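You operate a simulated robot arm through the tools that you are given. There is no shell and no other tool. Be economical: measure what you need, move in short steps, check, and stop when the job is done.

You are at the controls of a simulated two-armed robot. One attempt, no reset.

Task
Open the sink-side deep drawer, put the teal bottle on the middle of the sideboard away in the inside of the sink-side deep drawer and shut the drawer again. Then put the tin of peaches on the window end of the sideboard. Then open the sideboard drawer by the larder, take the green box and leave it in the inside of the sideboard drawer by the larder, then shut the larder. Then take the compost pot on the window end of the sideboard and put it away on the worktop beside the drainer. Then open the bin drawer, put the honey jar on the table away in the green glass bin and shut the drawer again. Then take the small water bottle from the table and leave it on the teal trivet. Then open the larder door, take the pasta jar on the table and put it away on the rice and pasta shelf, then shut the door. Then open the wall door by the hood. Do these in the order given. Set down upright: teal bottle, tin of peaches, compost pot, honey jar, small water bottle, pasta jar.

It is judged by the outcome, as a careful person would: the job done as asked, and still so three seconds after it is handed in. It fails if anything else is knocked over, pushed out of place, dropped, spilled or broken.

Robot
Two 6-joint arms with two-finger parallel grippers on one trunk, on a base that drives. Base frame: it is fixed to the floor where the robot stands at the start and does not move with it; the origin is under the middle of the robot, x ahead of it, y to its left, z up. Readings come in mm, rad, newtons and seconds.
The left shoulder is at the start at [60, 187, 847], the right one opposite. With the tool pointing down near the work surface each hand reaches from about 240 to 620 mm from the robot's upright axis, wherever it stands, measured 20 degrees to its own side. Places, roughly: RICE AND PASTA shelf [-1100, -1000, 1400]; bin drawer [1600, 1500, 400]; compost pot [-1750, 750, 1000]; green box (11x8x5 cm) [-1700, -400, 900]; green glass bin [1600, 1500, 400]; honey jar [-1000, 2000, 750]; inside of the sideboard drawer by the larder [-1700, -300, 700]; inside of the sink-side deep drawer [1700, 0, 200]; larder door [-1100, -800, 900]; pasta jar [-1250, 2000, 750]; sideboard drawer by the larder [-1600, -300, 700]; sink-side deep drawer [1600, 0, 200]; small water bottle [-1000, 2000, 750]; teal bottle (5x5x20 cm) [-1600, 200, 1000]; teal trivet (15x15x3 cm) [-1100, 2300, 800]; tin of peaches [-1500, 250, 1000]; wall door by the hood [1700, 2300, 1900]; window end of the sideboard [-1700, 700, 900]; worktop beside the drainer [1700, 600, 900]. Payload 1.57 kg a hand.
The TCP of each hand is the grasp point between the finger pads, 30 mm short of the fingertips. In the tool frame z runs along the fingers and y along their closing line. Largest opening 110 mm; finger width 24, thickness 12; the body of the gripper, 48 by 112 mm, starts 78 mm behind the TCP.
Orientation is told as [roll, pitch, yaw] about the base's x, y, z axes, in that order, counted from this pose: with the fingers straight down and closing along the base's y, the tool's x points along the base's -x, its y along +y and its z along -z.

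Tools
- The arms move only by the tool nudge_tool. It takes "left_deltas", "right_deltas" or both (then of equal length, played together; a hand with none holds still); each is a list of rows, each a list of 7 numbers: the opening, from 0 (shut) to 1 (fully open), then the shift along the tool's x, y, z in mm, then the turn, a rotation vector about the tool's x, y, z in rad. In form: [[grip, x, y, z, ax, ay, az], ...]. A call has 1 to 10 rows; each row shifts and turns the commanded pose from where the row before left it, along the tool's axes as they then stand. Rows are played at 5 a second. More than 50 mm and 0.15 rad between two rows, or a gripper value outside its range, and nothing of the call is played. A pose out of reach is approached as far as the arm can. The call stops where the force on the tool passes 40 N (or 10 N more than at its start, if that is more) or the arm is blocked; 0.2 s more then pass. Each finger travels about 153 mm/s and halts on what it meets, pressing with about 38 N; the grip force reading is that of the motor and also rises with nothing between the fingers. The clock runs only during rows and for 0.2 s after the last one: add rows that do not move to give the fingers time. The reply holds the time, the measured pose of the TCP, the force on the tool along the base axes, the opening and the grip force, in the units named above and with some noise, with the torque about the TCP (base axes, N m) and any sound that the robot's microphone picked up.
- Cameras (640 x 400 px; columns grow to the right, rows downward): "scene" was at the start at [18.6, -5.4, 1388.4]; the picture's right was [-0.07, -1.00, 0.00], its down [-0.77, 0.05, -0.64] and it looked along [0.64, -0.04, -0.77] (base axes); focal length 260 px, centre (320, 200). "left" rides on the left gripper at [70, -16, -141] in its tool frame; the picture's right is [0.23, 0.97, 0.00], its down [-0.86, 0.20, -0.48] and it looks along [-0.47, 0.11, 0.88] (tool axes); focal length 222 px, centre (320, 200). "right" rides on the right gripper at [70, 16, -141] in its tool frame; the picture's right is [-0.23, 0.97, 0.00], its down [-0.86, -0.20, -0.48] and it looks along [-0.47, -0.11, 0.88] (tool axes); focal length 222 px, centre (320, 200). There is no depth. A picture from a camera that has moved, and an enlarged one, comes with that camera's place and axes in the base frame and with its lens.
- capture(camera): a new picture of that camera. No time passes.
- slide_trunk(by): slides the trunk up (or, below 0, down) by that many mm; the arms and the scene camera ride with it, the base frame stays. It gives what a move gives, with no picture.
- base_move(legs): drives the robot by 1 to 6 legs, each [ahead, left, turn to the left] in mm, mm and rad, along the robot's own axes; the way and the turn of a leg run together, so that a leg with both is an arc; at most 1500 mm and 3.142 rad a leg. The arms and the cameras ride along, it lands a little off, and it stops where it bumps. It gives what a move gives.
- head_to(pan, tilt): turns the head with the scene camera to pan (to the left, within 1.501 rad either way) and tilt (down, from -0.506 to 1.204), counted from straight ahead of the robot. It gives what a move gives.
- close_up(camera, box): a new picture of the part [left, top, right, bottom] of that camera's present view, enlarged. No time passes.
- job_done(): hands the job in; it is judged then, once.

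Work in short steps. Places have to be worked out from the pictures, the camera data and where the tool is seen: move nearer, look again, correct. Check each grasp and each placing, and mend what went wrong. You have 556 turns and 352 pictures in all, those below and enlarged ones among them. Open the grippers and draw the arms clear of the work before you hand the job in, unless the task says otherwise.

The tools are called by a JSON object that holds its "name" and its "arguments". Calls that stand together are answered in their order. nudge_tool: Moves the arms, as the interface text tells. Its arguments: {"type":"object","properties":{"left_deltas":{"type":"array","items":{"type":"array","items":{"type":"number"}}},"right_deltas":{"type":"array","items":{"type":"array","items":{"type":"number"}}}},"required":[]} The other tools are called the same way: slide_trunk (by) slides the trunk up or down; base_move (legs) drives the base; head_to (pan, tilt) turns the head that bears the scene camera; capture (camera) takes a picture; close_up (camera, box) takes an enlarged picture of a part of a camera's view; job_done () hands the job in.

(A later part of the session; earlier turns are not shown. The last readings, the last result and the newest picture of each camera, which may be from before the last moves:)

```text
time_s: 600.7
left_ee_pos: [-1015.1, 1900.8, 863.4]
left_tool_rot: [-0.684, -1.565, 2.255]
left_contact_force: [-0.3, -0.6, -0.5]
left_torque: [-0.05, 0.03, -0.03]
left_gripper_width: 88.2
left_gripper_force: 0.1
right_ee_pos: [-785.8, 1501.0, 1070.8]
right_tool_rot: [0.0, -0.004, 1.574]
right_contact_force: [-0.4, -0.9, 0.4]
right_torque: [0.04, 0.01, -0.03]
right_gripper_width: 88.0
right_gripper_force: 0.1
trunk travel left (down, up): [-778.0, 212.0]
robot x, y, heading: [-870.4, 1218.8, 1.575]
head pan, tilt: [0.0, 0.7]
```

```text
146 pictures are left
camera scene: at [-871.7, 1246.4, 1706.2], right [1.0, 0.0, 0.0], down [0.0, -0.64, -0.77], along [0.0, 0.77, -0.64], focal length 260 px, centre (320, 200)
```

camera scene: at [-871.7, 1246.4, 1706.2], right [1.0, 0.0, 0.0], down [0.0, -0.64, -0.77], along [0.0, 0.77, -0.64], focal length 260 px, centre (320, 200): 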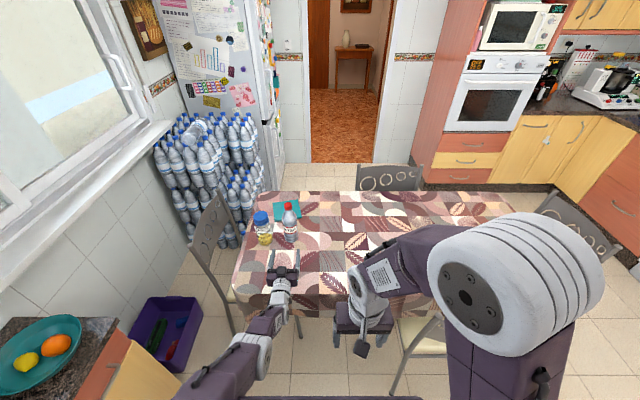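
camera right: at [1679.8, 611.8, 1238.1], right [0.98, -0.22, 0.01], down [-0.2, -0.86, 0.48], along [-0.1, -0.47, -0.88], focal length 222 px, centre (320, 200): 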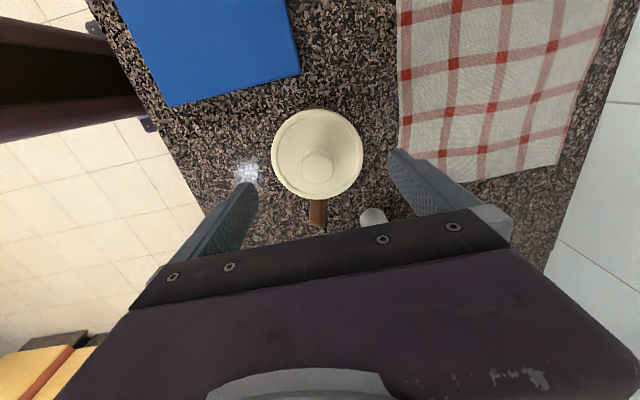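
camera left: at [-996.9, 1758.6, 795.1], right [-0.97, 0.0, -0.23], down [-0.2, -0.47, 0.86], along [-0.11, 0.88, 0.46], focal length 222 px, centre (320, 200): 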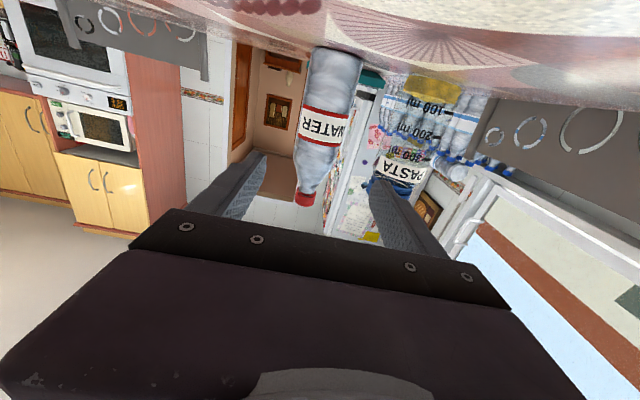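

Bottle is lined up between the fingers. Advance 150 mm and check.

{"name": "base_move", "arguments": {"legs": [[150, 2, 0]]}}

{"name": "capture", "arguments": {"camera": "left"}}

{"name": "close_up", "arguments": {"camera": "scene", "box": [200, 190, 360, 330]}}

```text
time_s: 602.0
left_ee_pos: [-1018.8, 2050.7, 864.5]
left_tool_rot: [-0.772, -1.565, 2.345]
left_contact_force: [0.9, -0.3, 0.6]
left_torque: [-0.03, 0.01, 0.04]
left_gripper_width: 87.6
left_gripper_force: 0.0
right_ee_pos: [-790.2, 1651.4, 1070.7]
right_tool_rot: [-0.001, -0.003, 1.577]
right_contact_force: [-0.2, 0.6, 0.3]
right_torque: [-0.03, -0.06, 0.01]
right_gripper_width: 88.2
right_gripper_force: 0.1
trunk travel left (down, up): [-778.0, 212.0]
robot x, y, heading: [-876.5, 1375.6, 1.577]
head pan, tilt: [0.0, 0.7]
```

```text
145 pictures are left
camera left: at [-1000.7, 1909.1, 795.6], right [-0.97, 0.0, -0.23], down [-0.2, -0.48, 0.86], along [-0.11, 0.88, 0.46], focal length 222 px, centre (320, 200)
```

left: 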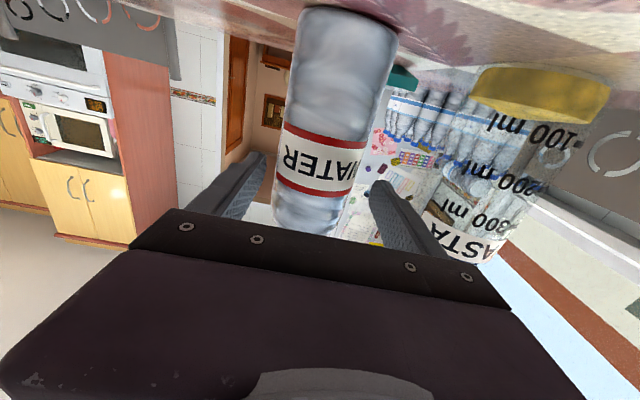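

```text
2.86 times, centred on (280, 260) of scene
camera zoom: at [-874.6, 1396.1, 1706.2], right [1.0, 0.01, 0.0], down [0.0, -0.64, -0.77], along [0.0, 0.77, -0.64], focal length 743 px, centre (434, 29)
```

zoom: 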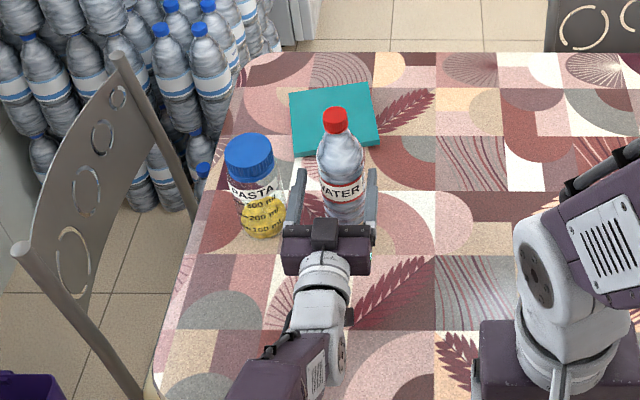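

Centred. Advance 28 mm more and close.

{"name": "base_move", "arguments": {"legs": [[28, 0, 0]]}}

{"name": "nudge_tool", "arguments": {"left_deltas": [[0.6, 0, 0, 0, 0, 0, 0], [0.4, 0, 0, 0, 0, 0, 0], [0, 0, 0, 0, 0, 0, 0], [0, 0, 0, 0, 0, 0, 0]]}}

{"name": "capture", "arguments": {"camera": "left"}}

```text
time_s: 602.9
left_ee_pos: [-1017.9, 2075.7, 865.4]
left_tool_rot: [-1.112, -1.565, 2.686]
left_contact_force: [0.3, -0.1, 0.5]
left_torque: [-0.03, 0.01, 0.0]
left_gripper_width: 88.0
left_gripper_force: 0.0
right_ee_pos: [-789.6, 1676.0, 1073.0]
right_tool_rot: [-0.002, -0.007, 1.578]
right_contact_force: [0.6, 0.5, -0.8]
right_torque: [0.06, 0.02, 0.0]
right_gripper_width: 88.0
right_gripper_force: 0.0
trunk travel left (down, up): [-778.0, 212.0]
robot x, y, heading: [-880.1, 1402.3, 1.569]
head pan, tilt: [0.0, 0.7]
```

```text
time_s: 603.9
left_ee_pos: [-1017.5, 2080.5, 862.3]
left_tool_rot: [-0.527, -1.56, 2.1]
left_contact_force: [-1.1, 0.5, -1.0]
left_torque: [-0.03, -0.03, 0.0]
left_gripper_width: 64.6
left_gripper_force: 38.1
right_ee_pos: [-788.8, 1680.8, 1070.8]
right_tool_rot: [-0.001, -0.001, 1.579]
right_contact_force: [0.7, -0.7, -0.7]
right_torque: [0.02, -0.04, 0.01]
right_gripper_width: 88.1
right_gripper_force: 0.1
trunk travel left (down, up): [-778.0, 212.0]
robot x, y, heading: [-875.6, 1402.0, 1.576]
head pan, tilt: [0.0, 0.7]
```

```text
143 pictures are left
camera left: at [-1000.4, 1938.2, 794.2], right [-0.97, 0.0, -0.23], down [-0.2, -0.47, 0.86], along [-0.11, 0.88, 0.46], focal length 222 px, centre (320, 200)
```

left: 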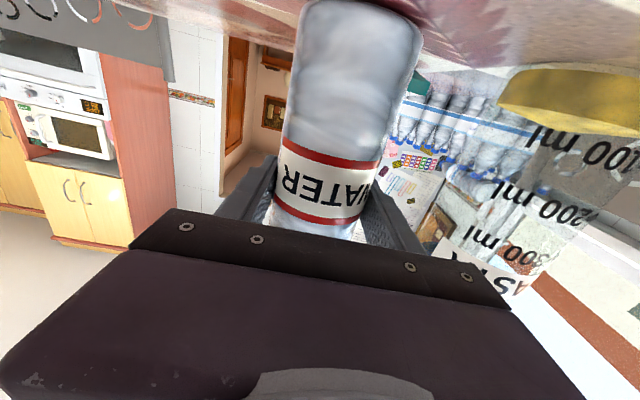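

Bottle gripped (64.6 mm). Lift 180 mm to clear the pasta jar, then advance over the trivet (centre ≈[-1044, 2267]; I'll set it down near x≈-1022).

{"name": "slide_trunk", "arguments": {"by": 20}}

{"name": "slide_trunk", "arguments": {"by": 160}}

{"name": "base_move", "arguments": {"legs": [[188, 4, 0]]}}

{"name": "close_up", "arguments": {"camera": "scene", "box": [200, 190, 360, 330]}}

{"name": "capture", "arguments": {"camera": "left"}}

```text
time_s: 604.5
left_ee_pos: [-1017.9, 2080.4, 881.4]
left_tool_rot: [-0.554, -1.56, 2.126]
left_contact_force: [-0.2, -0.4, -5.4]
left_torque: [-0.03, 0.01, 0.02]
left_gripper_width: 64.4
left_gripper_force: 38.3
right_ee_pos: [-788.5, 1680.9, 1091.2]
right_tool_rot: [-0.003, -0.003, 1.579]
right_contact_force: [0.5, -0.1, 0.3]
right_torque: [0.04, -0.03, 0.02]
right_gripper_width: 88.0
right_gripper_force: 0.0
trunk travel left (down, up): [-798.0, 192.0]
robot x, y, heading: [-877.0, 1401.5, 1.577]
head pan, tilt: [0.0, 0.7]
```

```text
time_s: 606.4
left_ee_pos: [-1017.6, 2080.6, 1041.9]
left_tool_rot: [-0.537, -1.562, 2.112]
left_contact_force: [0.0, 0.3, -5.1]
left_torque: [-0.03, -0.01, 0.01]
left_gripper_width: 64.5
left_gripper_force: 37.6
right_ee_pos: [-790.5, 1680.6, 1250.8]
right_tool_rot: [-0.001, -0.003, 1.578]
right_contact_force: [0.0, 0.6, -0.2]
right_torque: [0.01, -0.01, -0.03]
right_gripper_width: 88.2
right_gripper_force: 0.0
trunk travel left (down, up): [-958.0, 32.0]
robot x, y, heading: [-878.2, 1399.9, 1.576]
head pan, tilt: [0.0, 0.7]
```

```text
time_s: 607.9
left_ee_pos: [-1024.6, 2263.7, 1044.2]
left_tool_rot: [-0.863, -1.567, 2.439]
left_contact_force: [0.6, -0.1, -5.2]
left_torque: [-0.01, 0.0, 0.0]
left_gripper_width: 64.5
left_gripper_force: 37.9
right_ee_pos: [-795.1, 1864.2, 1251.8]
right_tool_rot: [-0.001, -0.005, 1.581]
right_contact_force: [0.1, -0.6, -0.3]
right_torque: [0.02, -0.01, -0.02]
right_gripper_width: 88.0
right_gripper_force: 0.0
trunk travel left (down, up): [-958.0, 32.0]
robot x, y, heading: [-882.4, 1587.3, 1.583]
head pan, tilt: [0.0, 0.7]
```

```text
2.86 times, centred on (280, 260) of scene
camera zoom: at [-880.0, 1608.2, 1886.3], right [1.0, 0.01, 0.0], down [0.01, -0.64, -0.77], along [-0.01, 0.77, -0.64], focal length 743 px, centre (434, 29)
```

zoom: 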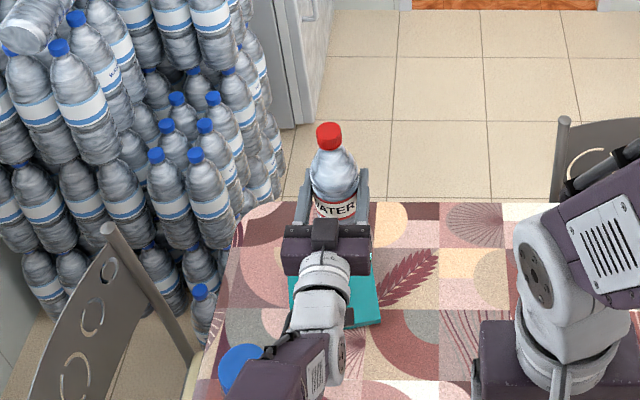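

```text
141 pictures are left
camera left: at [-1007.2, 2121.9, 976.2], right [-0.97, -0.01, -0.23], down [-0.2, -0.48, 0.86], along [-0.12, 0.88, 0.46], focal length 222 px, centre (320, 200)
```

left: 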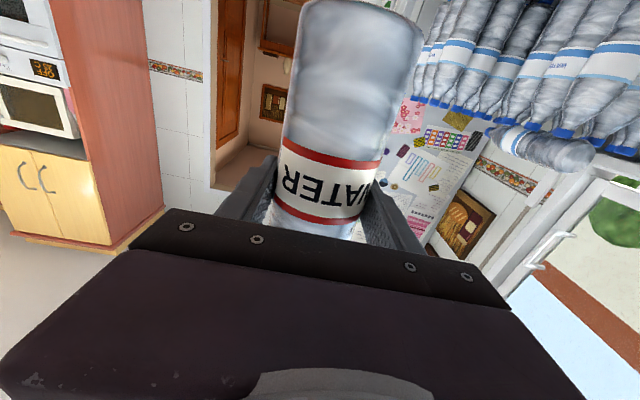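

Bottle is over the trivet (x −1125..−975, y 2205..2345). Lower 110 mm, check, then small steps.

{"name": "slide_trunk", "arguments": {"by": -110}}

{"name": "close_up", "arguments": {"camera": "scene", "box": [200, 190, 360, 330]}}

{"name": "capture", "arguments": {"camera": "left"}}

```text
time_s: 609.3
left_ee_pos: [-1026.3, 2267.1, 933.1]
left_tool_rot: [-0.512, -1.563, 2.089]
left_contact_force: [0.6, -0.3, -5.6]
left_torque: [-0.05, 0.02, 0.01]
left_gripper_width: 64.5
left_gripper_force: 38.1
right_ee_pos: [-795.2, 1868.1, 1141.7]
right_tool_rot: [-0.001, -0.001, 1.581]
right_contact_force: [0.2, 0.3, -0.2]
right_torque: [0.02, 0.0, 0.0]
right_gripper_width: 88.4
right_gripper_force: 0.2
trunk travel left (down, up): [-848.0, 142.0]
robot x, y, heading: [-884.3, 1589.8, 1.581]
head pan, tilt: [0.0, 0.7]
```

```text
2.86 times, centred on (280, 260) of scene
camera zoom: at [-880.2, 1615.0, 1776.2], right [1.0, 0.01, 0.0], down [0.01, -0.64, -0.76], along [-0.01, 0.76, -0.65], focal length 743 px, centre (434, 29)
```

zoom: 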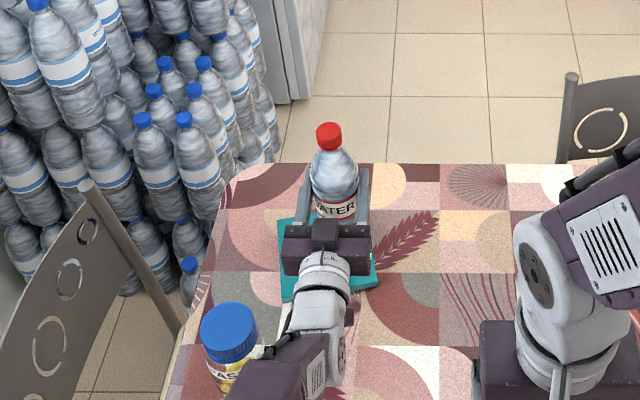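

```text
139 pictures are left
camera left: at [-1007.3, 2125.1, 864.0], right [-0.97, -0.01, -0.23], down [-0.2, -0.47, 0.86], along [-0.12, 0.88, 0.46], focal length 222 px, centre (320, 200)
```

left: 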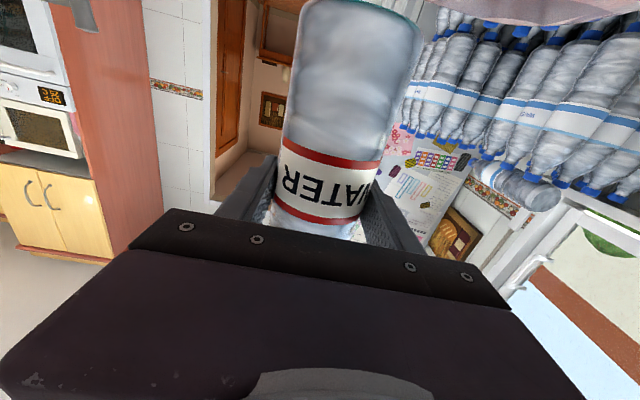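

The forearm is ~25 mm beside the pasta jar — lateral margin stays while lowering. Lower 30, then small steps.

{"name": "slide_trunk", "arguments": {"by": -28}}

{"name": "close_up", "arguments": {"camera": "scene", "box": [200, 190, 360, 330]}}

{"name": "slide_trunk", "arguments": {"by": -6}}

```text
time_s: 610.1
left_ee_pos: [-1025.6, 2266.9, 904.0]
left_tool_rot: [-0.53, -1.562, 2.108]
left_contact_force: [-0.8, 0.0, -4.4]
left_torque: [-0.04, 0.02, -0.02]
left_gripper_width: 64.3
left_gripper_force: 38.3
right_ee_pos: [-795.1, 1868.4, 1112.9]
right_tool_rot: [-0.001, -0.002, 1.582]
right_contact_force: [-0.9, 0.6, 0.3]
right_torque: [0.02, -0.02, -0.03]
right_gripper_width: 88.1
right_gripper_force: 0.1
trunk travel left (down, up): [-820.0, 170.0]
robot x, y, heading: [-880.8, 1588.4, 1.58]
head pan, tilt: [0.0, 0.7]
```

```text
2.86 times, centred on (280, 260) of scene
camera zoom: at [-880.2, 1614.5, 1748.1], right [1.0, 0.01, 0.0], down [0.01, -0.64, -0.76], along [-0.01, 0.76, -0.64], focal length 743 px, centre (434, 29)
```

zoom: 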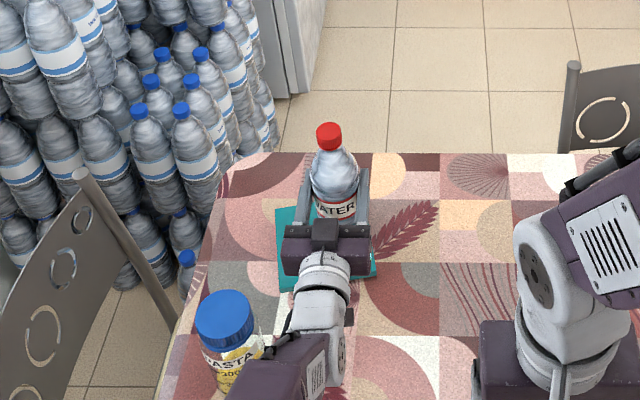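

```text
time_s: 610.6
left_ee_pos: [-1025.5, 2266.5, 898.3]
left_tool_rot: [-0.511, -1.561, 2.089]
left_contact_force: [0.5, 0.6, -4.8]
left_torque: [0.0, 0.02, -0.02]
left_gripper_width: 64.7
left_gripper_force: 37.7
right_ee_pos: [-795.2, 1868.6, 1107.5]
right_tool_rot: [-0.002, 0.0, 1.58]
right_contact_force: [0.1, -0.1, -0.1]
right_torque: [0.02, 0.02, 0.03]
right_gripper_width: 88.1
right_gripper_force: 0.0
trunk travel left (down, up): [-814.0, 176.0]
robot x, y, heading: [-881.3, 1591.8, 1.583]
head pan, tilt: [0.0, 0.7]
```

{"name": "slide_trunk", "arguments": {"by": -5}}

{"name": "slide_trunk", "arguments": {"by": -4}}

```text
time_s: 611.2
left_ee_pos: [-1025.2, 2266.9, 892.5]
left_tool_rot: [-0.504, -1.563, 2.082]
left_contact_force: [-1.0, 0.3, -4.9]
left_torque: [-0.03, -0.02, -0.02]
left_gripper_width: 64.8
left_gripper_force: 37.8
right_ee_pos: [-795.7, 1867.6, 1102.8]
right_tool_rot: [-0.002, 0.0, 1.58]
right_contact_force: [0.1, 0.4, 0.0]
right_torque: [0.02, 0.0, -0.03]
right_gripper_width: 88.2
right_gripper_force: 0.1
trunk travel left (down, up): [-809.0, 181.0]
robot x, y, heading: [-879.8, 1588.7, 1.58]
head pan, tilt: [0.0, 0.7]
```

```text
time_s: 611.7
left_ee_pos: [-1025.6, 2268.1, 888.2]
left_tool_rot: [-0.509, -1.563, 2.088]
left_contact_force: [-0.2, -0.2, -5.0]
left_torque: [-0.01, -0.01, 0.0]
left_gripper_width: 64.6
left_gripper_force: 38.2
right_ee_pos: [-795.0, 1868.3, 1098.3]
right_tool_rot: [-0.001, 0.0, 1.582]
right_contact_force: [-0.1, -0.3, 0.2]
right_torque: [0.01, -0.02, 0.01]
right_gripper_width: 87.9
right_gripper_force: 0.0
trunk travel left (down, up): [-805.0, 185.0]
robot x, y, heading: [-882.2, 1587.2, 1.578]
head pan, tilt: [0.0, 0.7]
```

{"name": "slide_trunk", "arguments": {"by": -5}}

{"name": "slide_trunk", "arguments": {"by": -4}}

```text
time_s: 612.2
left_ee_pos: [-1024.7, 2266.1, 883.3]
left_tool_rot: [-0.506, -1.563, 2.082]
left_contact_force: [0.1, -0.5, -5.8]
left_torque: [-0.02, 0.0, 0.02]
left_gripper_width: 64.7
left_gripper_force: 38.1
right_ee_pos: [-795.9, 1868.3, 1094.4]
right_tool_rot: [-0.002, 0.001, 1.582]
right_contact_force: [-0.5, -0.3, -0.9]
right_torque: [-0.01, 0.0, 0.0]
right_gripper_width: 88.2
right_gripper_force: 0.1
trunk travel left (down, up): [-800.0, 190.0]
robot x, y, heading: [-880.9, 1587.0, 1.579]
head pan, tilt: [0.0, 0.7]
```

```text
time_s: 612.8
left_ee_pos: [-1025.4, 2266.2, 883.2]
left_tool_rot: [-1.397, -1.567, 2.974]
left_contact_force: [-1.1, 0.5, 6.5]
left_torque: [-0.2, 0.26, -0.05]
left_gripper_width: 64.3
left_gripper_force: 37.6
right_ee_pos: [-793.5, 1866.0, 1090.0]
right_tool_rot: [-0.001, -0.002, 1.582]
right_contact_force: [0.1, 0.5, 0.4]
right_torque: [-0.02, 0.02, -0.03]
right_gripper_width: 88.0
right_gripper_force: 0.1
trunk travel left (down, up): [-796.0, 194.0]
robot x, y, heading: [-881.8, 1588.9, 1.585]
head pan, tilt: [0.0, 0.7]
```

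It stands on the trivet. Open and rise straight up (fingers slide up along the bottle), then back off above the pasta jar.

{"name": "nudge_tool", "arguments": {"left_deltas": [[0.7, 0, 0, 0, 0, 0, 0], [0.8, 0, 0, 0, 0, 0, 0], [0.85, 0, 0, 0, 0, 0, 0]]}}

{"name": "slide_trunk", "arguments": {"by": 165}}

{"name": "base_move", "arguments": {"legs": [[-260, 0, 0]]}}

{"name": "close_up", "arguments": {"camera": "scene", "box": [200, 150, 360, 290]}}

```text
time_s: 613.6
left_ee_pos: [-1026.7, 2266.9, 879.9]
left_tool_rot: [-0.565, -1.563, 2.14]
left_contact_force: [-0.7, 0.0, 0.0]
left_torque: [0.01, 0.01, 0.03]
left_gripper_width: 93.5
left_gripper_force: 0.1
right_ee_pos: [-795.9, 1867.9, 1089.9]
right_tool_rot: [-0.001, -0.003, 1.579]
right_contact_force: [-0.5, -0.2, -0.1]
right_torque: [-0.01, 0.01, 0.03]
right_gripper_width: 88.0
right_gripper_force: 0.0
trunk travel left (down, up): [-796.0, 194.0]
robot x, y, heading: [-880.1, 1584.0, 1.58]
head pan, tilt: [0.0, 0.7]
```

```text
time_s: 615.4
left_ee_pos: [-1025.4, 2266.2, 1046.6]
left_tool_rot: [-0.563, -1.562, 2.137]
left_contact_force: [0.1, -0.6, 0.6]
left_torque: [-0.02, -0.01, 0.0]
left_gripper_width: 93.3
left_gripper_force: 0.0
right_ee_pos: [-795.0, 1868.4, 1254.1]
right_tool_rot: [-0.004, 0.0, 1.581]
right_contact_force: [0.3, -0.5, 0.1]
right_torque: [0.02, 0.02, 0.0]
right_gripper_width: 87.8
right_gripper_force: 0.0
trunk travel left (down, up): [-961.0, 29.0]
robot x, y, heading: [-882.5, 1589.5, 1.581]
head pan, tilt: [0.0, 0.7]
```

```text
time_s: 617.3
left_ee_pos: [-1023.1, 2005.8, 1043.6]
left_tool_rot: [-0.452, -1.561, 2.025]
left_contact_force: [0.1, -0.7, -0.6]
left_torque: [-0.01, 0.02, -0.03]
left_gripper_width: 93.6
left_gripper_force: 0.1
right_ee_pos: [-792.7, 1608.8, 1253.6]
right_tool_rot: [-0.001, 0.002, 1.58]
right_contact_force: [0.3, 1.2, -0.2]
right_torque: [-0.01, -0.01, -0.05]
right_gripper_width: 87.9
right_gripper_force: 0.1
trunk travel left (down, up): [-961.0, 29.0]
robot x, y, heading: [-882.8, 1324.8, 1.58]
head pan, tilt: [0.0, 0.7]
```

```text
2.86 times, centred on (280, 220) of scene
camera zoom: at [-878.0, 1355.5, 1889.1], right [1.0, 0.01, 0.0], down [0.0, -0.65, -0.76], along [-0.01, 0.76, -0.65], focal length 743 px, centre (434, 143)
```

zoom: 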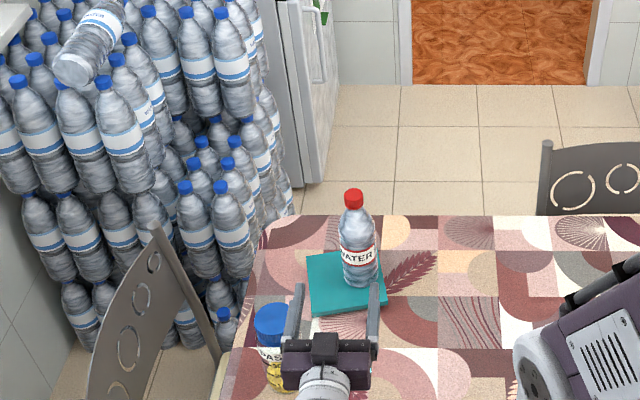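

Water bottle stands on the trivet. Next the larder door, to be opened with the right hand; first back off and return the left hand to pointing down.

{"name": "base_move", "arguments": {"legs": [[-640, 0, 0]]}}

{"name": "nudge_tool", "arguments": {"left_deltas": [[0.8, 1.8, 0, -30, 0, 0.15, 0], [0.8, 5.7, 0, -30, 0, 0.15, 0], [0.8, 9.4, 0, -28, 0, 0.15, 0], [0.8, 12.9, 0, -26, 0, 0.15, 0], [0.8, 16.2, 0, -25, 0, 0.15, 0], [0.8, 20, 0, -22, 0, 0.15, 0], [0.8, 24, 0, -20, 0, 0.15, 0], [0.8, 28, 0, -15, 0, 0.13, 0], [0.8, 30, 0, -10, 0, 0.1, 0], [0.8, 30, 0, -5, 0, 0.1, 0]]}}

{"name": "nudge_tool", "arguments": {"left_deltas": [[0.8, 25, 0, -25, 0, 0.08, 0], [0.8, 30, 0, -25, 0, 0.08, 0], [0.8, 30, 0, -15, 0, 0.04, 0], [0.8, 30, 0, 0, 0, 0, 0]]}}

```text
time_s: 620.9
left_ee_pos: [-1019.1, 1363.5, 1045.1]
left_tool_rot: [-0.504, -1.561, 2.085]
left_contact_force: [-0.4, 0.0, -0.6]
left_torque: [0.0, -0.02, -0.04]
left_gripper_width: 93.5
left_gripper_force: 0.1
right_ee_pos: [-788.1, 966.5, 1254.9]
right_tool_rot: [-0.001, 0.0, 1.587]
right_contact_force: [-0.3, 0.4, 0.3]
right_torque: [0.0, -0.03, 0.03]
right_gripper_width: 88.0
right_gripper_force: 0.0
trunk travel left (down, up): [-961.0, 29.0]
robot x, y, heading: [-874.4, 685.2, 1.585]
head pan, tilt: [0.0, 0.7]
```

```text
time_s: 623.1
left_ee_pos: [-1008.3, 1250.2, 840.0]
left_tool_rot: [-0.004, -0.691, 1.583]
left_contact_force: [0.5, -0.8, 0.3]
left_torque: [0.0, 0.02, 0.0]
left_gripper_width: 88.1
left_gripper_force: 0.0
left hand out of reach, approached as far as the arm can: row 1, 2, 3, 4, 5, 6, 7, 8, 9
right_ee_pos: [-787.7, 965.4, 1254.2]
right_tool_rot: [-0.002, -0.002, 1.587]
right_contact_force: [0.0, 0.4, 0.4]
right_torque: [-0.01, 0.0, 0.01]
right_gripper_width: 88.2
right_gripper_force: 0.0
trunk travel left (down, up): [-961.0, 29.0]
robot x, y, heading: [-872.4, 685.9, 1.582]
head pan, tilt: [0.0, 0.7]
```

```text
time_s: 624.1
left_ee_pos: [-999.2, 1142.1, 767.3]
left_tool_rot: [0.04, -0.498, 1.585]
left_contact_force: [0.6, -0.5, 0.1]
left_torque: [0.0, -0.01, 0.04]
left_gripper_width: 88.1
left_gripper_force: 0.0
left hand out of reach, approached as far as the arm can: row 1, 2, 3, 4
right_ee_pos: [-787.6, 963.4, 1254.5]
right_tool_rot: [-0.001, -0.004, 1.588]
right_contact_force: [0.1, -1.5, -0.5]
right_torque: [0.04, -0.01, -0.03]
right_gripper_width: 87.8
right_gripper_force: 0.1
trunk travel left (down, up): [-961.0, 29.0]
robot x, y, heading: [-874.0, 682.9, 1.581]
head pan, tilt: [0.0, 0.7]
```

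Raise the left hand (it sank) while levelling.

{"name": "nudge_tool", "arguments": {"left_deltas": [[0.8, 0, 0, -45, 0, 0.03, 0], [0.8, 0, 0, -45, 0, 0.05, 0], [0.8, 0, 0, -45, 0, 0.07, 0], [0.8, 5, 0, -45, 0, 0.07, 0], [0.8, 10, 0, -45, 0, 0.07, 0], [0.8, 15, 0, -40, 0, 0.07, 0], [0.8, 20, 0, -30, 0.02, 0.07, 0], [0.8, 20, 0, -20, 0.02, 0.07, 0]]}}

{"name": "capture", "arguments": {"camera": "scene"}}

```text
time_s: 625.9
left_ee_pos: [-1005.7, 974.0, 1051.5]
left_tool_rot: [-0.042, 0.012, 1.581]
left_contact_force: [1.5, -0.2, -0.2]
left_torque: [0.04, 0.0, 0.0]
left_gripper_width: 88.1
left_gripper_force: 0.1
left hand out of reach, approached as far as the arm can: row 1
right_ee_pos: [-788.8, 965.7, 1254.1]
right_tool_rot: [-0.002, -0.003, 1.588]
right_contact_force: [-0.4, 0.1, 0.6]
right_torque: [-0.01, 0.01, 0.0]
right_gripper_width: 87.8
right_gripper_force: 0.1
trunk travel left (down, up): [-961.0, 29.0]
robot x, y, heading: [-869.9, 687.5, 1.583]
head pan, tilt: [0.0, 0.7]
```

```text
136 pictures are left
camera scene: at [-872.0, 711.4, 1889.1], right [1.0, 0.01, 0.0], down [0.01, -0.64, -0.76], along [-0.01, 0.76, -0.64], focal length 260 px, centre (320, 200)
```

scene: 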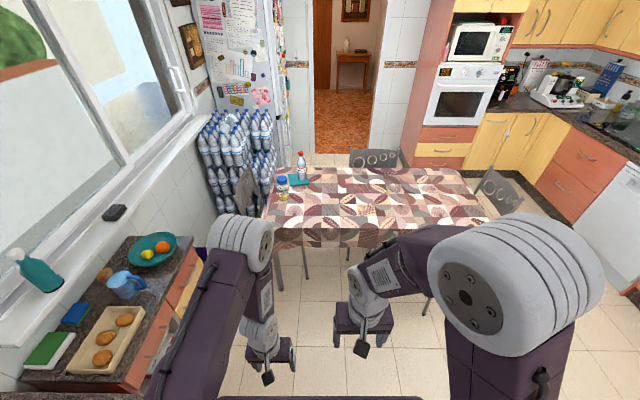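

Left is healthy. Now extend the right hand and pitch it forward to horizontal for the vertical larder handle.

{"name": "nudge_tool", "arguments": {"right_deltas": [[1, -20, 0, 34, 0, 0, 0], [1, -20, 0, 34, 0, 0, 0], [1, -20, 0, 34, 0, 0, 0], [1, -20, -10, 34, 0, 0, 0], [1, -20, -25, 30, 0, 0, 0], [1, -10, -30, 30, 0, 0, 0]]}}

{"name": "nudge_tool", "arguments": {"right_deltas": [[1, -26, 0, 0, 0, -0.15, 0], [1, -25.7, 0, 3.9, 0, -0.15, 0], [1, -24.8, 0, 7.7, 0, -0.15, 0], [1, -23.4, 0, 11.3, 0, -0.15, 0], [1, -21.5, 0, 14.7, 0, -0.15, 0], [1, -19, 0, 17.7, 0, -0.15, 0], [1, -16.2, 0, 20.4, 0, -0.15, 0], [1, -12.9, 0, 22.6, 0, -0.15, 0], [1, -9.4, 0, 24.2, 0, -0.15, 0], [1, -5.7, 0, 25.4, 0, -0.15, 0]]}}

{"name": "nudge_tool", "arguments": {"right_deltas": [[1, 0, 0, 0, 0, -0.07, 0]]}}

```text
time_s: 627.3
left_ee_pos: [-1003.3, 975.0, 1051.8]
left_tool_rot: [-0.042, 0.009, 1.579]
left_contact_force: [0.8, 0.4, -1.0]
left_torque: [0.01, 0.0, 0.0]
left_gripper_width: 87.6
left_gripper_force: 0.1
right_ee_pos: [-722.9, 1076.1, 1058.4]
right_tool_rot: [0.0, -0.002, 1.586]
right_contact_force: [0.4, 0.2, 0.0]
right_torque: [0.0, 0.02, -0.01]
right_gripper_width: 110.0
right_gripper_force: 0.1
trunk travel left (down, up): [-961.0, 29.0]
robot x, y, heading: [-872.1, 687.1, 1.585]
head pan, tilt: [0.0, 0.7]
```

```text
time_s: 629.5
left_ee_pos: [-1004.4, 973.2, 1051.0]
left_tool_rot: [-0.043, 0.008, 1.577]
left_contact_force: [-0.5, 0.1, -0.2]
left_torque: [-0.01, -0.02, -0.04]
left_gripper_width: 88.0
left_gripper_force: 0.1
right_ee_pos: [-737.1, 1388.6, 1040.0]
right_tool_rot: [0.067, -1.432, 1.519]
right_contact_force: [-0.5, -0.5, -0.4]
right_torque: [0.07, 0.04, 0.01]
right_gripper_width: 110.0
right_gripper_force: 0.0
right hand out of reach, approached as far as the arm can: row 1, 7, 8, 9
trunk travel left (down, up): [-961.0, 29.0]
robot x, y, heading: [-871.9, 686.8, 1.583]
head pan, tilt: [0.0, 0.7]
```

```text
time_s: 629.9
left_ee_pos: [-1003.3, 973.7, 1049.9]
left_tool_rot: [-0.045, 0.01, 1.579]
left_contact_force: [-0.5, 0.8, -0.2]
left_torque: [-0.02, -0.02, 0.0]
left_gripper_width: 87.8
left_gripper_force: 0.1
right_ee_pos: [-740.8, 1381.5, 1052.3]
right_tool_rot: [0.188, -1.519, 1.4]
right_contact_force: [0.4, 0.7, -0.4]
right_torque: [-0.01, -0.03, 0.0]
right_gripper_width: 109.9
right_gripper_force: 0.1
right hand out of reach, approached as far as the arm can: row 1
trunk travel left (down, up): [-961.0, 29.0]
robot x, y, heading: [-875.5, 691.1, 1.586]
head pan, tilt: [0.0, 0.7]
```

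Now turn right (away from the sideboard) to face the larder.

{"name": "base_move", "arguments": {"legs": [[0, 0, -3.13]]}}

{"name": "head_to", "arguments": {"pan": 0, "tilt": 0.5}}

{"name": "capture", "arguments": {"camera": "scene"}}

```text
time_s: 637.6
left_ee_pos: [-733.3, 401.4, 1051.1]
left_tool_rot: [-0.044, 0.012, -1.53]
left_contact_force: [-0.2, 0.5, -0.3]
left_torque: [0.0, 0.01, 0.0]
left_gripper_width: 88.2
left_gripper_force: 0.0
right_ee_pos: [-985.7, -12.2, 1051.4]
right_tool_rot: [0.188, -1.519, -1.711]
right_contact_force: [-0.7, -0.3, -0.1]
right_torque: [0.02, -0.01, -0.01]
right_gripper_width: 109.9
right_gripper_force: 0.0
trunk travel left (down, up): [-961.0, 29.0]
robot x, y, heading: [-871.9, 687.9, -1.522]
head pan, tilt: [0.0, 0.7]
```

```text
time_s: 638.3
left_ee_pos: [-732.0, 402.3, 1051.6]
left_tool_rot: [-0.043, 0.01, -1.53]
left_contact_force: [-0.1, 0.2, -0.5]
left_torque: [0.02, -0.01, 0.0]
left_gripper_width: 88.1
left_gripper_force: 0.0
right_ee_pos: [-985.2, -12.7, 1052.1]
right_tool_rot: [0.189, -1.519, -1.712]
right_contact_force: [0.0, 0.2, 0.5]
right_torque: [-0.02, -0.02, -0.02]
right_gripper_width: 109.8
right_gripper_force: 0.1
trunk travel left (down, up): [-961.0, 29.0]
robot x, y, heading: [-875.1, 686.4, -1.525]
head pan, tilt: [0.0, 0.499]
```

```text
135 pictures are left
camera scene: at [-870.0, 654.8, 1906.8], right [-1.0, -0.05, 0.0], down [-0.02, 0.48, -0.88], along [0.04, -0.88, -0.48], focal length 260 px, centre (320, 200)
```

scene: 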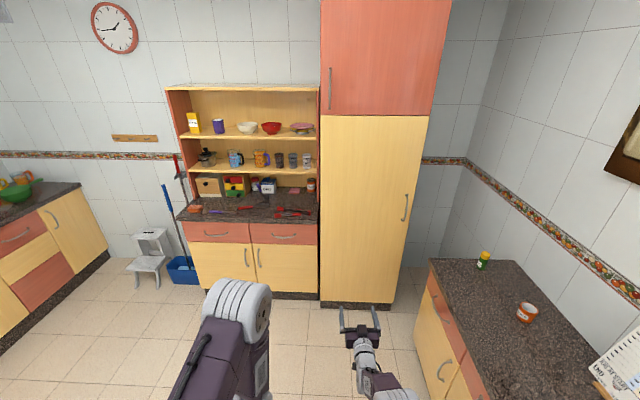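

Door spans x≈−802 (hinge) to −1390; handle ≈[-1352, -800, 1075]. Straighten and approach, stopping short.

{"name": "base_move", "arguments": {"legs": [[0, 0, -0.047], [560, -335, 0]]}}

{"name": "capture", "arguments": {"camera": "right"}}

{"name": "capture", "arguments": {"camera": "scene"}}

```text
time_s: 642.3
left_ee_pos: [-1077.5, -166.7, 1051.1]
left_tool_rot: [-0.046, 0.009, -1.568]
left_contact_force: [-0.7, 0.2, -0.1]
left_torque: [0.0, 0.01, 0.0]
left_gripper_width: 88.0
left_gripper_force: 0.0
right_ee_pos: [-1344.1, -571.6, 1053.0]
right_tool_rot: [0.184, -1.519, -1.742]
right_contact_force: [0.1, 0.2, 0.8]
right_torque: [0.01, 0.0, 0.02]
right_gripper_width: 110.1
right_gripper_force: 0.0
trunk travel left (down, up): [-961.0, 29.0]
robot x, y, heading: [-1207.7, 122.6, -1.563]
head pan, tilt: [0.0, 0.499]
```

```text
134 pictures are left
camera right: at [-1330.6, -426.2, 989.9], right [0.97, 0.0, 0.24], down [-0.21, 0.43, 0.88], along [-0.1, -0.9, 0.42], focal length 222 px, centre (320, 200)
```

right: 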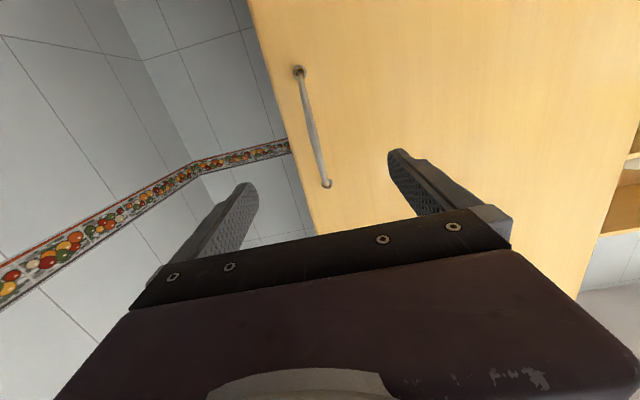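

```text
133 pictures are left
camera scene: at [-1204.8, 91.0, 1906.9], right [-1.0, -0.01, 0.0], down [0.0, 0.48, -0.88], along [0.01, -0.88, -0.48], focal length 260 px, centre (320, 200)
```

scene: 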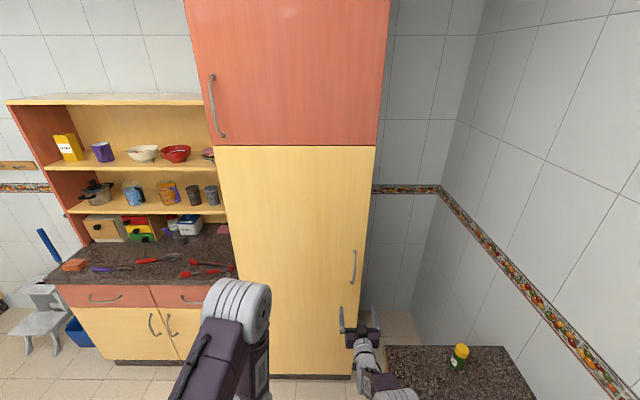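

Handle spans z 951–1148 at x≈−1355; the hand is at z 1053. Shift 11 mm right and advance 222 mm.

{"name": "base_move", "arguments": {"legs": [[150, -11, 0], [70, 0, 0]]}}

{"name": "capture", "arguments": {"camera": "right"}}

```text
time_s: 644.5
left_ee_pos: [-1088.3, -392.1, 1051.3]
left_tool_rot: [-0.043, 0.008, -1.565]
left_contact_force: [-0.1, 0.0, -0.3]
left_torque: [0.01, 0.02, -0.01]
left_gripper_width: 87.7
left_gripper_force: 0.1
right_ee_pos: [-1350.6, -789.8, 1049.9]
right_tool_rot: [0.276, -1.531, -1.828]
right_contact_force: [0.4, 0.0, -0.7]
right_torque: [0.01, 0.0, -0.01]
right_gripper_width: 110.4
right_gripper_force: 0.1
trunk travel left (down, up): [-961.0, 29.0]
robot x, y, heading: [-1211.6, -101.4, -1.56]
head pan, tilt: [0.0, 0.499]
stopped in leg 2: the force on the tool passed its limit (the readings are from after the stop); the commanded pose is now the measured one
```

```text
132 pictures are left
camera right: at [-1338.0, -646.1, 985.8], right [0.97, 0.01, 0.24], down [-0.22, 0.44, 0.87], along [-0.09, -0.9, 0.43], focal length 222 px, centre (320, 200)
```

right: 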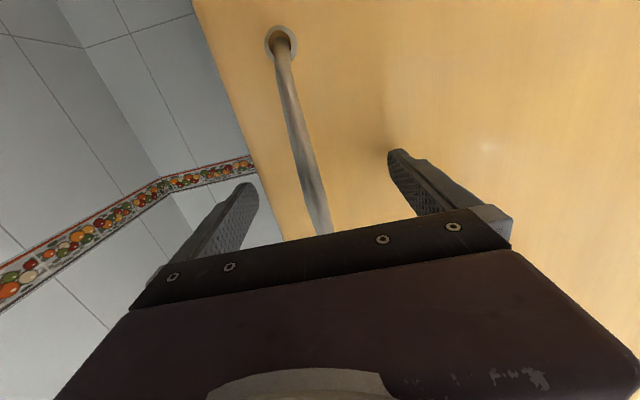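

Fingertips touched the door; bar is between the fingers. Back 5 mm, close on it.

{"name": "nudge_tool", "arguments": {"right_deltas": [[0.6, 0, 0, -5, 0, 0, 0], [0.2, 0, 0, 0, 0, 0, 0], [0, 0, 0, 0, 0, 0, 0], [0, 0, 0, 0, 0, 0, 0]]}}

{"name": "capture", "arguments": {"camera": "right"}}

```text
time_s: 645.5
left_ee_pos: [-1088.4, -388.8, 1051.2]
left_tool_rot: [-0.044, 0.008, -1.566]
left_contact_force: [0.1, 0.9, -0.1]
left_torque: [-0.01, 0.01, -0.01]
left_gripper_width: 88.1
left_gripper_force: 0.1
right_ee_pos: [-1353.1, -787.7, 1052.2]
right_tool_rot: [0.328, -1.535, -1.884]
right_contact_force: [-9.7, 2.9, 2.5]
right_torque: [-0.12, 0.83, -0.07]
right_gripper_width: 14.0
right_gripper_force: 29.5
right hand out of reach, approached as far as the arm can: row 1
trunk travel left (down, up): [-961.0, 29.0]
robot x, y, heading: [-1219.7, -102.8, -1.565]
head pan, tilt: [0.0, 0.499]
```

```text
131 pictures are left
camera right: at [-1340.2, -643.5, 987.4], right [0.97, 0.01, 0.24], down [-0.22, 0.44, 0.87], along [-0.1, -0.9, 0.43], focal length 222 px, centre (320, 200)
```

right: 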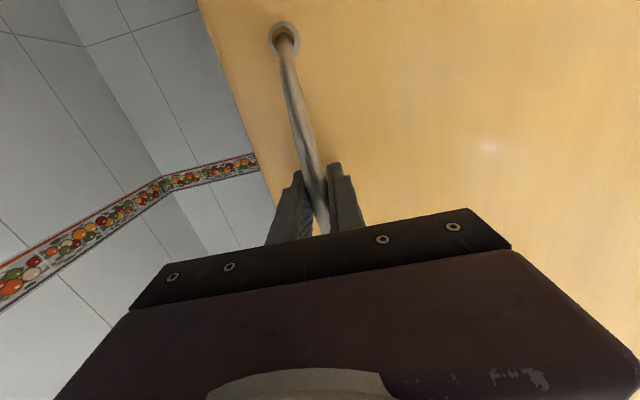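

Gripped. Open by moving the base on an arc about the hinge (≈[-805, -825]): first a small step.

{"name": "base_move", "arguments": {"legs": [[-41, 72, -0.1]]}}

{"name": "capture", "arguments": {"camera": "scene"}}

```text
time_s: 646.5
left_ee_pos: [-1043.9, -367.2, 1049.4]
left_tool_rot: [-0.045, 0.008, -1.666]
left_contact_force: [0.9, 0.6, -0.1]
left_torque: [0.02, 0.05, -0.03]
left_gripper_width: 87.9
left_gripper_force: 0.0
right_ee_pos: [-1348.1, -738.5, 1052.7]
right_tool_rot: [0.349, -1.533, -2.0]
right_contact_force: [-10.5, -0.9, 4.2]
right_torque: [-0.84, 0.78, 0.03]
right_gripper_width: 14.0
right_gripper_force: 30.4
trunk travel left (down, up): [-961.0, 29.0]
robot x, y, heading: [-1146.8, -63.0, -1.66]
head pan, tilt: [0.0, 0.499]
```

```text
130 pictures are left
camera scene: at [-1146.8, -97.6, 1907.0], right [-1.0, 0.09, 0.0], down [0.04, 0.48, -0.88], along [-0.08, -0.87, -0.48], focal length 260 px, centre (320, 200)
```

scene: 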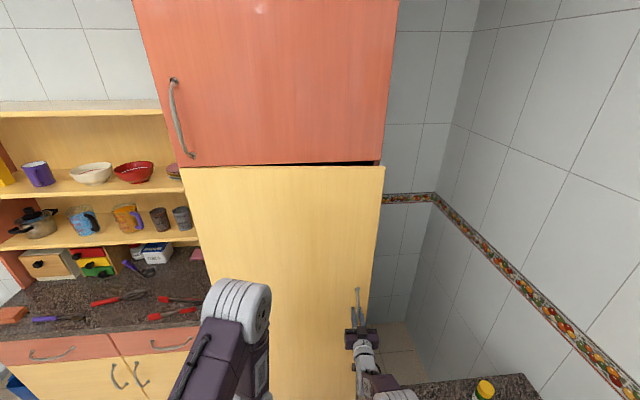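

Works smoothly. Continue in 0.15 rad arcs.

{"name": "base_move", "arguments": {"legs": [[-61, 109, -0.15], [-61, 109, -0.15]]}}

{"name": "capture", "arguments": {"camera": "scene"}}

```text
time_s: 648.6
left_ee_pos: [-899.3, -314.0, 1050.7]
left_tool_rot: [-0.047, 0.009, -1.967]
left_contact_force: [0.3, 0.7, 0.6]
left_torque: [-0.02, 0.02, -0.01]
left_gripper_width: 88.1
left_gripper_force: 0.2
right_ee_pos: [-1298.3, -581.8, 1053.6]
right_tool_rot: [0.286, -1.536, -2.238]
right_contact_force: [5.9, -2.5, -12.9]
right_torque: [-0.5, 0.97, 0.04]
right_gripper_width: 14.0
right_gripper_force: 30.3
trunk travel left (down, up): [-961.0, 29.0]
robot x, y, heading: [-907.4, 7.0, -1.967]
head pan, tilt: [0.0, 0.499]
```

```text
129 pictures are left
camera scene: at [-914.0, -28.1, 1906.8], right [-0.92, 0.38, 0.0], down [0.18, 0.44, -0.88], along [-0.34, -0.81, -0.48], focal length 260 px, centre (320, 200)
```

scene: 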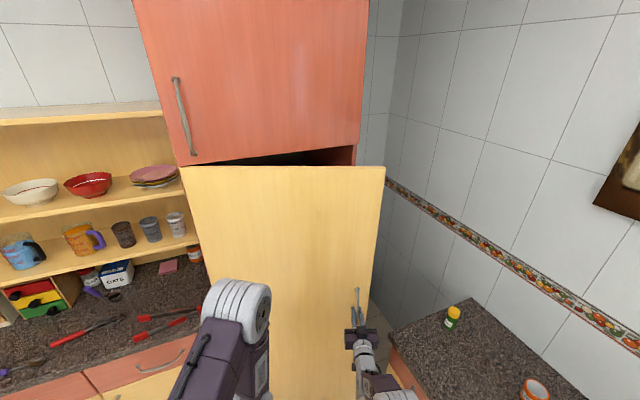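

Continue opening.

{"name": "base_move", "arguments": {"legs": [[-61, 109, -0.15], [-61, 109, -0.15], [-61, 109, -0.15]]}}

{"name": "capture", "arguments": {"camera": "scene"}}

```text
time_s: 651.6
left_ee_pos: [-666.2, -324.1, 1051.5]
left_tool_rot: [-0.044, 0.009, -2.414]
left_contact_force: [-0.1, 0.3, 0.2]
left_torque: [-0.02, 0.01, 0.0]
left_gripper_width: 88.1
left_gripper_force: 0.1
right_ee_pos: [-1141.3, -391.5, 1054.0]
right_tool_rot: [0.42, -1.537, -2.823]
right_contact_force: [-6.9, 8.4, -7.6]
right_torque: [-0.11, 1.15, 0.11]
right_gripper_width: 13.8
right_gripper_force: 30.1
trunk travel left (down, up): [-961.0, 29.0]
robot x, y, heading: [-530.0, -36.2, -2.409]
head pan, tilt: [0.0, 0.499]
```

```text
128 pictures are left
camera scene: at [-557.0, -55.9, 1906.9], right [-0.67, 0.75, 0.0], down [0.36, 0.32, -0.88], along [-0.65, -0.59, -0.48], focal length 260 px, centre (320, 200)
```

scene: 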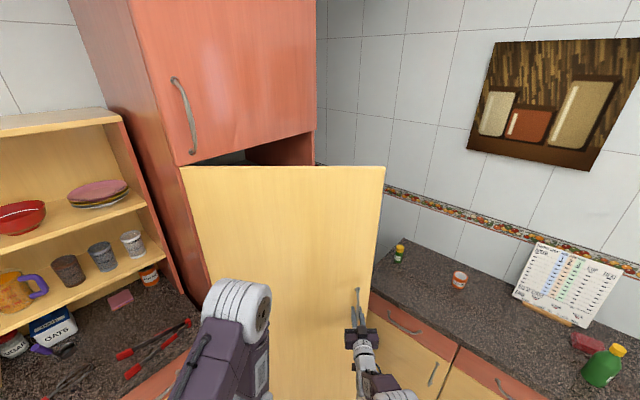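

{"name": "base_move", "arguments": {"legs": [[-61, 109, -0.15], [-61, 109, -0.15], [-61, 109, -0.15]]}}

{"name": "capture", "arguments": {"camera": "scene"}}

```text
time_s: 654.6
left_ee_pos: [-461.2, -431.8, 1050.0]
left_tool_rot: [-0.045, 0.01, -2.861]
left_contact_force: [-0.9, -0.2, 0.0]
left_torque: [0.01, 0.0, 0.0]
left_gripper_width: 88.1
left_gripper_force: 0.0
right_ee_pos: [-918.6, -288.2, 1053.5]
right_tool_rot: [0.352, -1.539, 3.083]
right_contact_force: [1.4, -4.2, -10.3]
right_torque: [0.45, 1.05, 0.02]
right_gripper_width: 14.2
right_gripper_force: 30.4
trunk travel left (down, up): [-961.0, 29.0]
robot x, y, heading: [-214.5, -226.5, -2.86]
head pan, tilt: [0.0, 0.499]
```

```text
127 pictures are left
camera scene: at [-246.3, -240.2, 1906.8], right [-0.28, 0.96, 0.0], down [0.46, 0.13, -0.88], along [-0.84, -0.24, -0.48], focal length 260 px, centre (320, 200)
```

scene: 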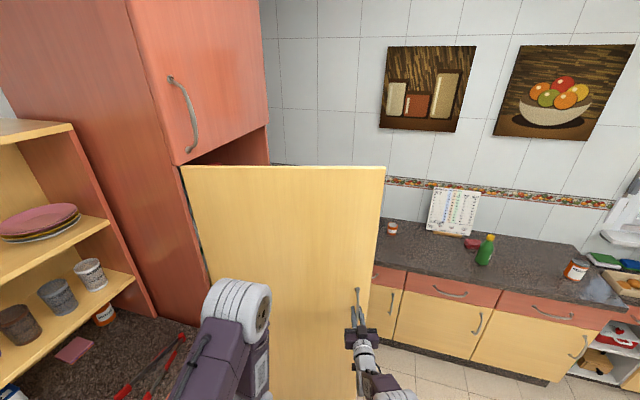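

{"name": "base_move", "arguments": {"legs": [[-61, 109, -0.15], [-40, 72, -0.1]]}}

{"name": "capture", "arguments": {"camera": "scene"}}

```text
time_s: 656.5
left_ee_pos: [-378.0, -530.9, 1049.4]
left_tool_rot: [-0.047, 0.011, -3.113]
left_contact_force: [-0.8, 0.1, -0.8]
left_torque: [0.03, -0.02, -0.02]
left_gripper_width: 88.1
left_gripper_force: 0.1
right_ee_pos: [-785.9, -277.3, 1054.6]
right_tool_rot: [0.37, -1.543, 2.814]
right_contact_force: [-1.7, -2.4, -5.1]
right_torque: [0.72, 0.86, -0.06]
right_gripper_width: 14.0
right_gripper_force: 30.1
trunk travel left (down, up): [-961.0, 29.0]
robot x, y, heading: [-89.7, -390.7, -3.106]
head pan, tilt: [0.0, 0.499]
```

```text
126 pictures are left
camera scene: at [-122.7, -397.0, 1906.9], right [-0.03, 1.0, 0.0], down [0.48, 0.02, -0.88], along [-0.88, -0.03, -0.48], focal length 260 px, centre (320, 200)
```

scene: 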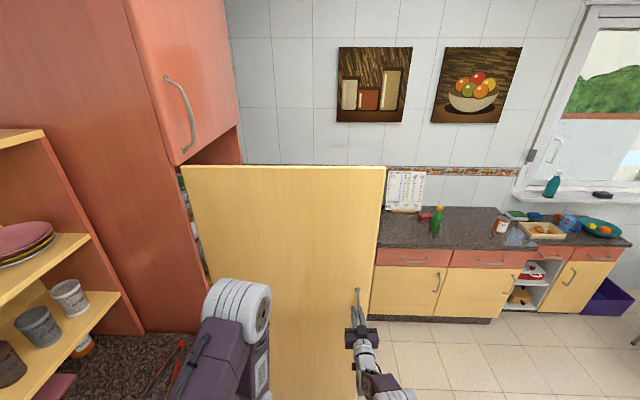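

Door is open about 89°. Release it, back straight off, then go for the pasta jar with the right hand still pointing ahead.

{"name": "nudge_tool", "arguments": {"right_deltas": [[0.5, 0, 0, 0, 0, 0, 0], [1, 0, 0, 0, 0, 0, 0], [1, 0, 0, 0, 0, 0, 0]]}}

{"name": "base_move", "arguments": {"legs": [[-200, 0, 0]]}}

{"name": "capture", "arguments": {"camera": "scene"}}

```text
time_s: 657.3
left_ee_pos: [-372.9, -528.8, 1052.0]
left_tool_rot: [-0.046, 0.006, -3.112]
left_contact_force: [-0.3, -0.1, 0.2]
left_torque: [-0.03, -0.02, 0.01]
left_gripper_width: 88.0
left_gripper_force: 0.1
right_ee_pos: [-780.8, -275.1, 1058.5]
right_tool_rot: [0.507, -1.546, 2.679]
right_contact_force: [0.5, 0.2, -0.3]
right_torque: [0.02, -0.03, 0.01]
right_gripper_width: 110.1
right_gripper_force: 0.0
trunk travel left (down, up): [-961.0, 29.0]
robot x, y, heading: [-87.3, -394.5, -3.107]
head pan, tilt: [0.0, 0.499]
```

```text
time_s: 658.9
left_ee_pos: [-174.0, -521.7, 1050.2]
left_tool_rot: [-0.045, 0.011, -3.112]
left_contact_force: [-0.3, 0.1, 0.3]
left_torque: [0.0, -0.04, -0.04]
left_gripper_width: 88.0
left_gripper_force: 0.0
right_ee_pos: [-582.7, -267.3, 1054.6]
right_tool_rot: [0.439, -1.541, 2.745]
right_contact_force: [-0.1, 0.1, -0.8]
right_torque: [0.02, 0.03, -0.03]
right_gripper_width: 109.9
right_gripper_force: 0.0
trunk travel left (down, up): [-961.0, 29.0]
robot x, y, heading: [112.1, -387.5, -3.111]
head pan, tilt: [0.0, 0.499]
```

```text
125 pictures are left
camera scene: at [80.2, -386.5, 1906.7], right [-0.03, 1.0, 0.0], down [0.48, 0.02, -0.88], along [-0.88, -0.03, -0.48], focal length 260 px, centre (320, 200)
```

scene: 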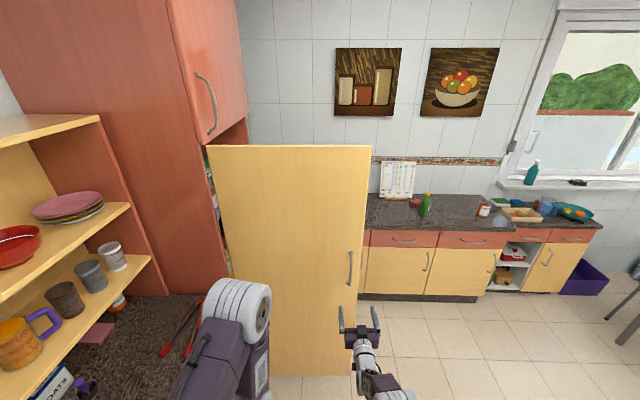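

Door stays open. Drive round to the table, facing it at a slight angle so the right hand suits the pasta jar.

{"name": "base_move", "arguments": {"legs": [[0, -1050, 0], [700, 0, 0], [0, 0, -1.2]]}}

{"name": "head_to", "arguments": {"pan": 0, "tilt": 0.7}}

{"name": "capture", "arguments": {"camera": "scene"}}

```text
time_s: 670.9
left_ee_pos: [-856.9, 868.5, 1051.3]
left_tool_rot: [-0.044, 0.007, 1.96]
left_contact_force: [-0.7, -0.2, -0.1]
left_torque: [-0.01, -0.01, 0.03]
left_gripper_width: 88.0
left_gripper_force: 0.1
right_ee_pos: [-763.1, 1339.5, 1056.2]
right_tool_rot: [0.487, -1.545, 1.484]
right_contact_force: [1.3, 0.2, 0.3]
right_torque: [0.02, 0.0, -0.01]
right_gripper_width: 109.9
right_gripper_force: 0.0
trunk travel left (down, up): [-961.0, 29.0]
robot x, y, heading: [-631.4, 645.3, 1.964]
head pan, tilt: [0.0, 0.499]
```

```text
time_s: 671.6
left_ee_pos: [-857.7, 868.4, 1050.9]
left_tool_rot: [-0.045, 0.005, 1.96]
left_contact_force: [-0.8, 0.3, 0.5]
left_torque: [0.01, 0.0, -0.02]
left_gripper_width: 87.9
left_gripper_force: 0.1
right_ee_pos: [-763.4, 1340.2, 1056.3]
right_tool_rot: [0.494, -1.544, 1.478]
right_contact_force: [-0.6, -0.3, 0.0]
right_torque: [0.01, 0.01, 0.0]
right_gripper_width: 110.1
right_gripper_force: 0.0
trunk travel left (down, up): [-961.0, 29.0]
robot x, y, heading: [-624.4, 648.7, 1.962]
head pan, tilt: [0.0, 0.7]
```

```text
124 pictures are left
camera scene: at [-636.1, 670.9, 1889.2], right [0.92, 0.38, 0.0], down [0.25, -0.59, -0.77], along [-0.29, 0.71, -0.64], focal length 260 px, centre (320, 200)
```

scene: 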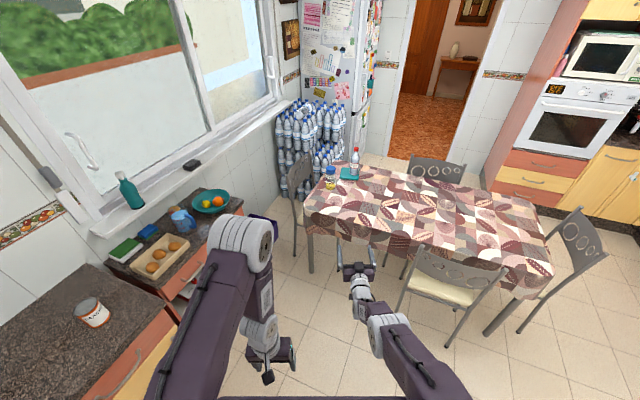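

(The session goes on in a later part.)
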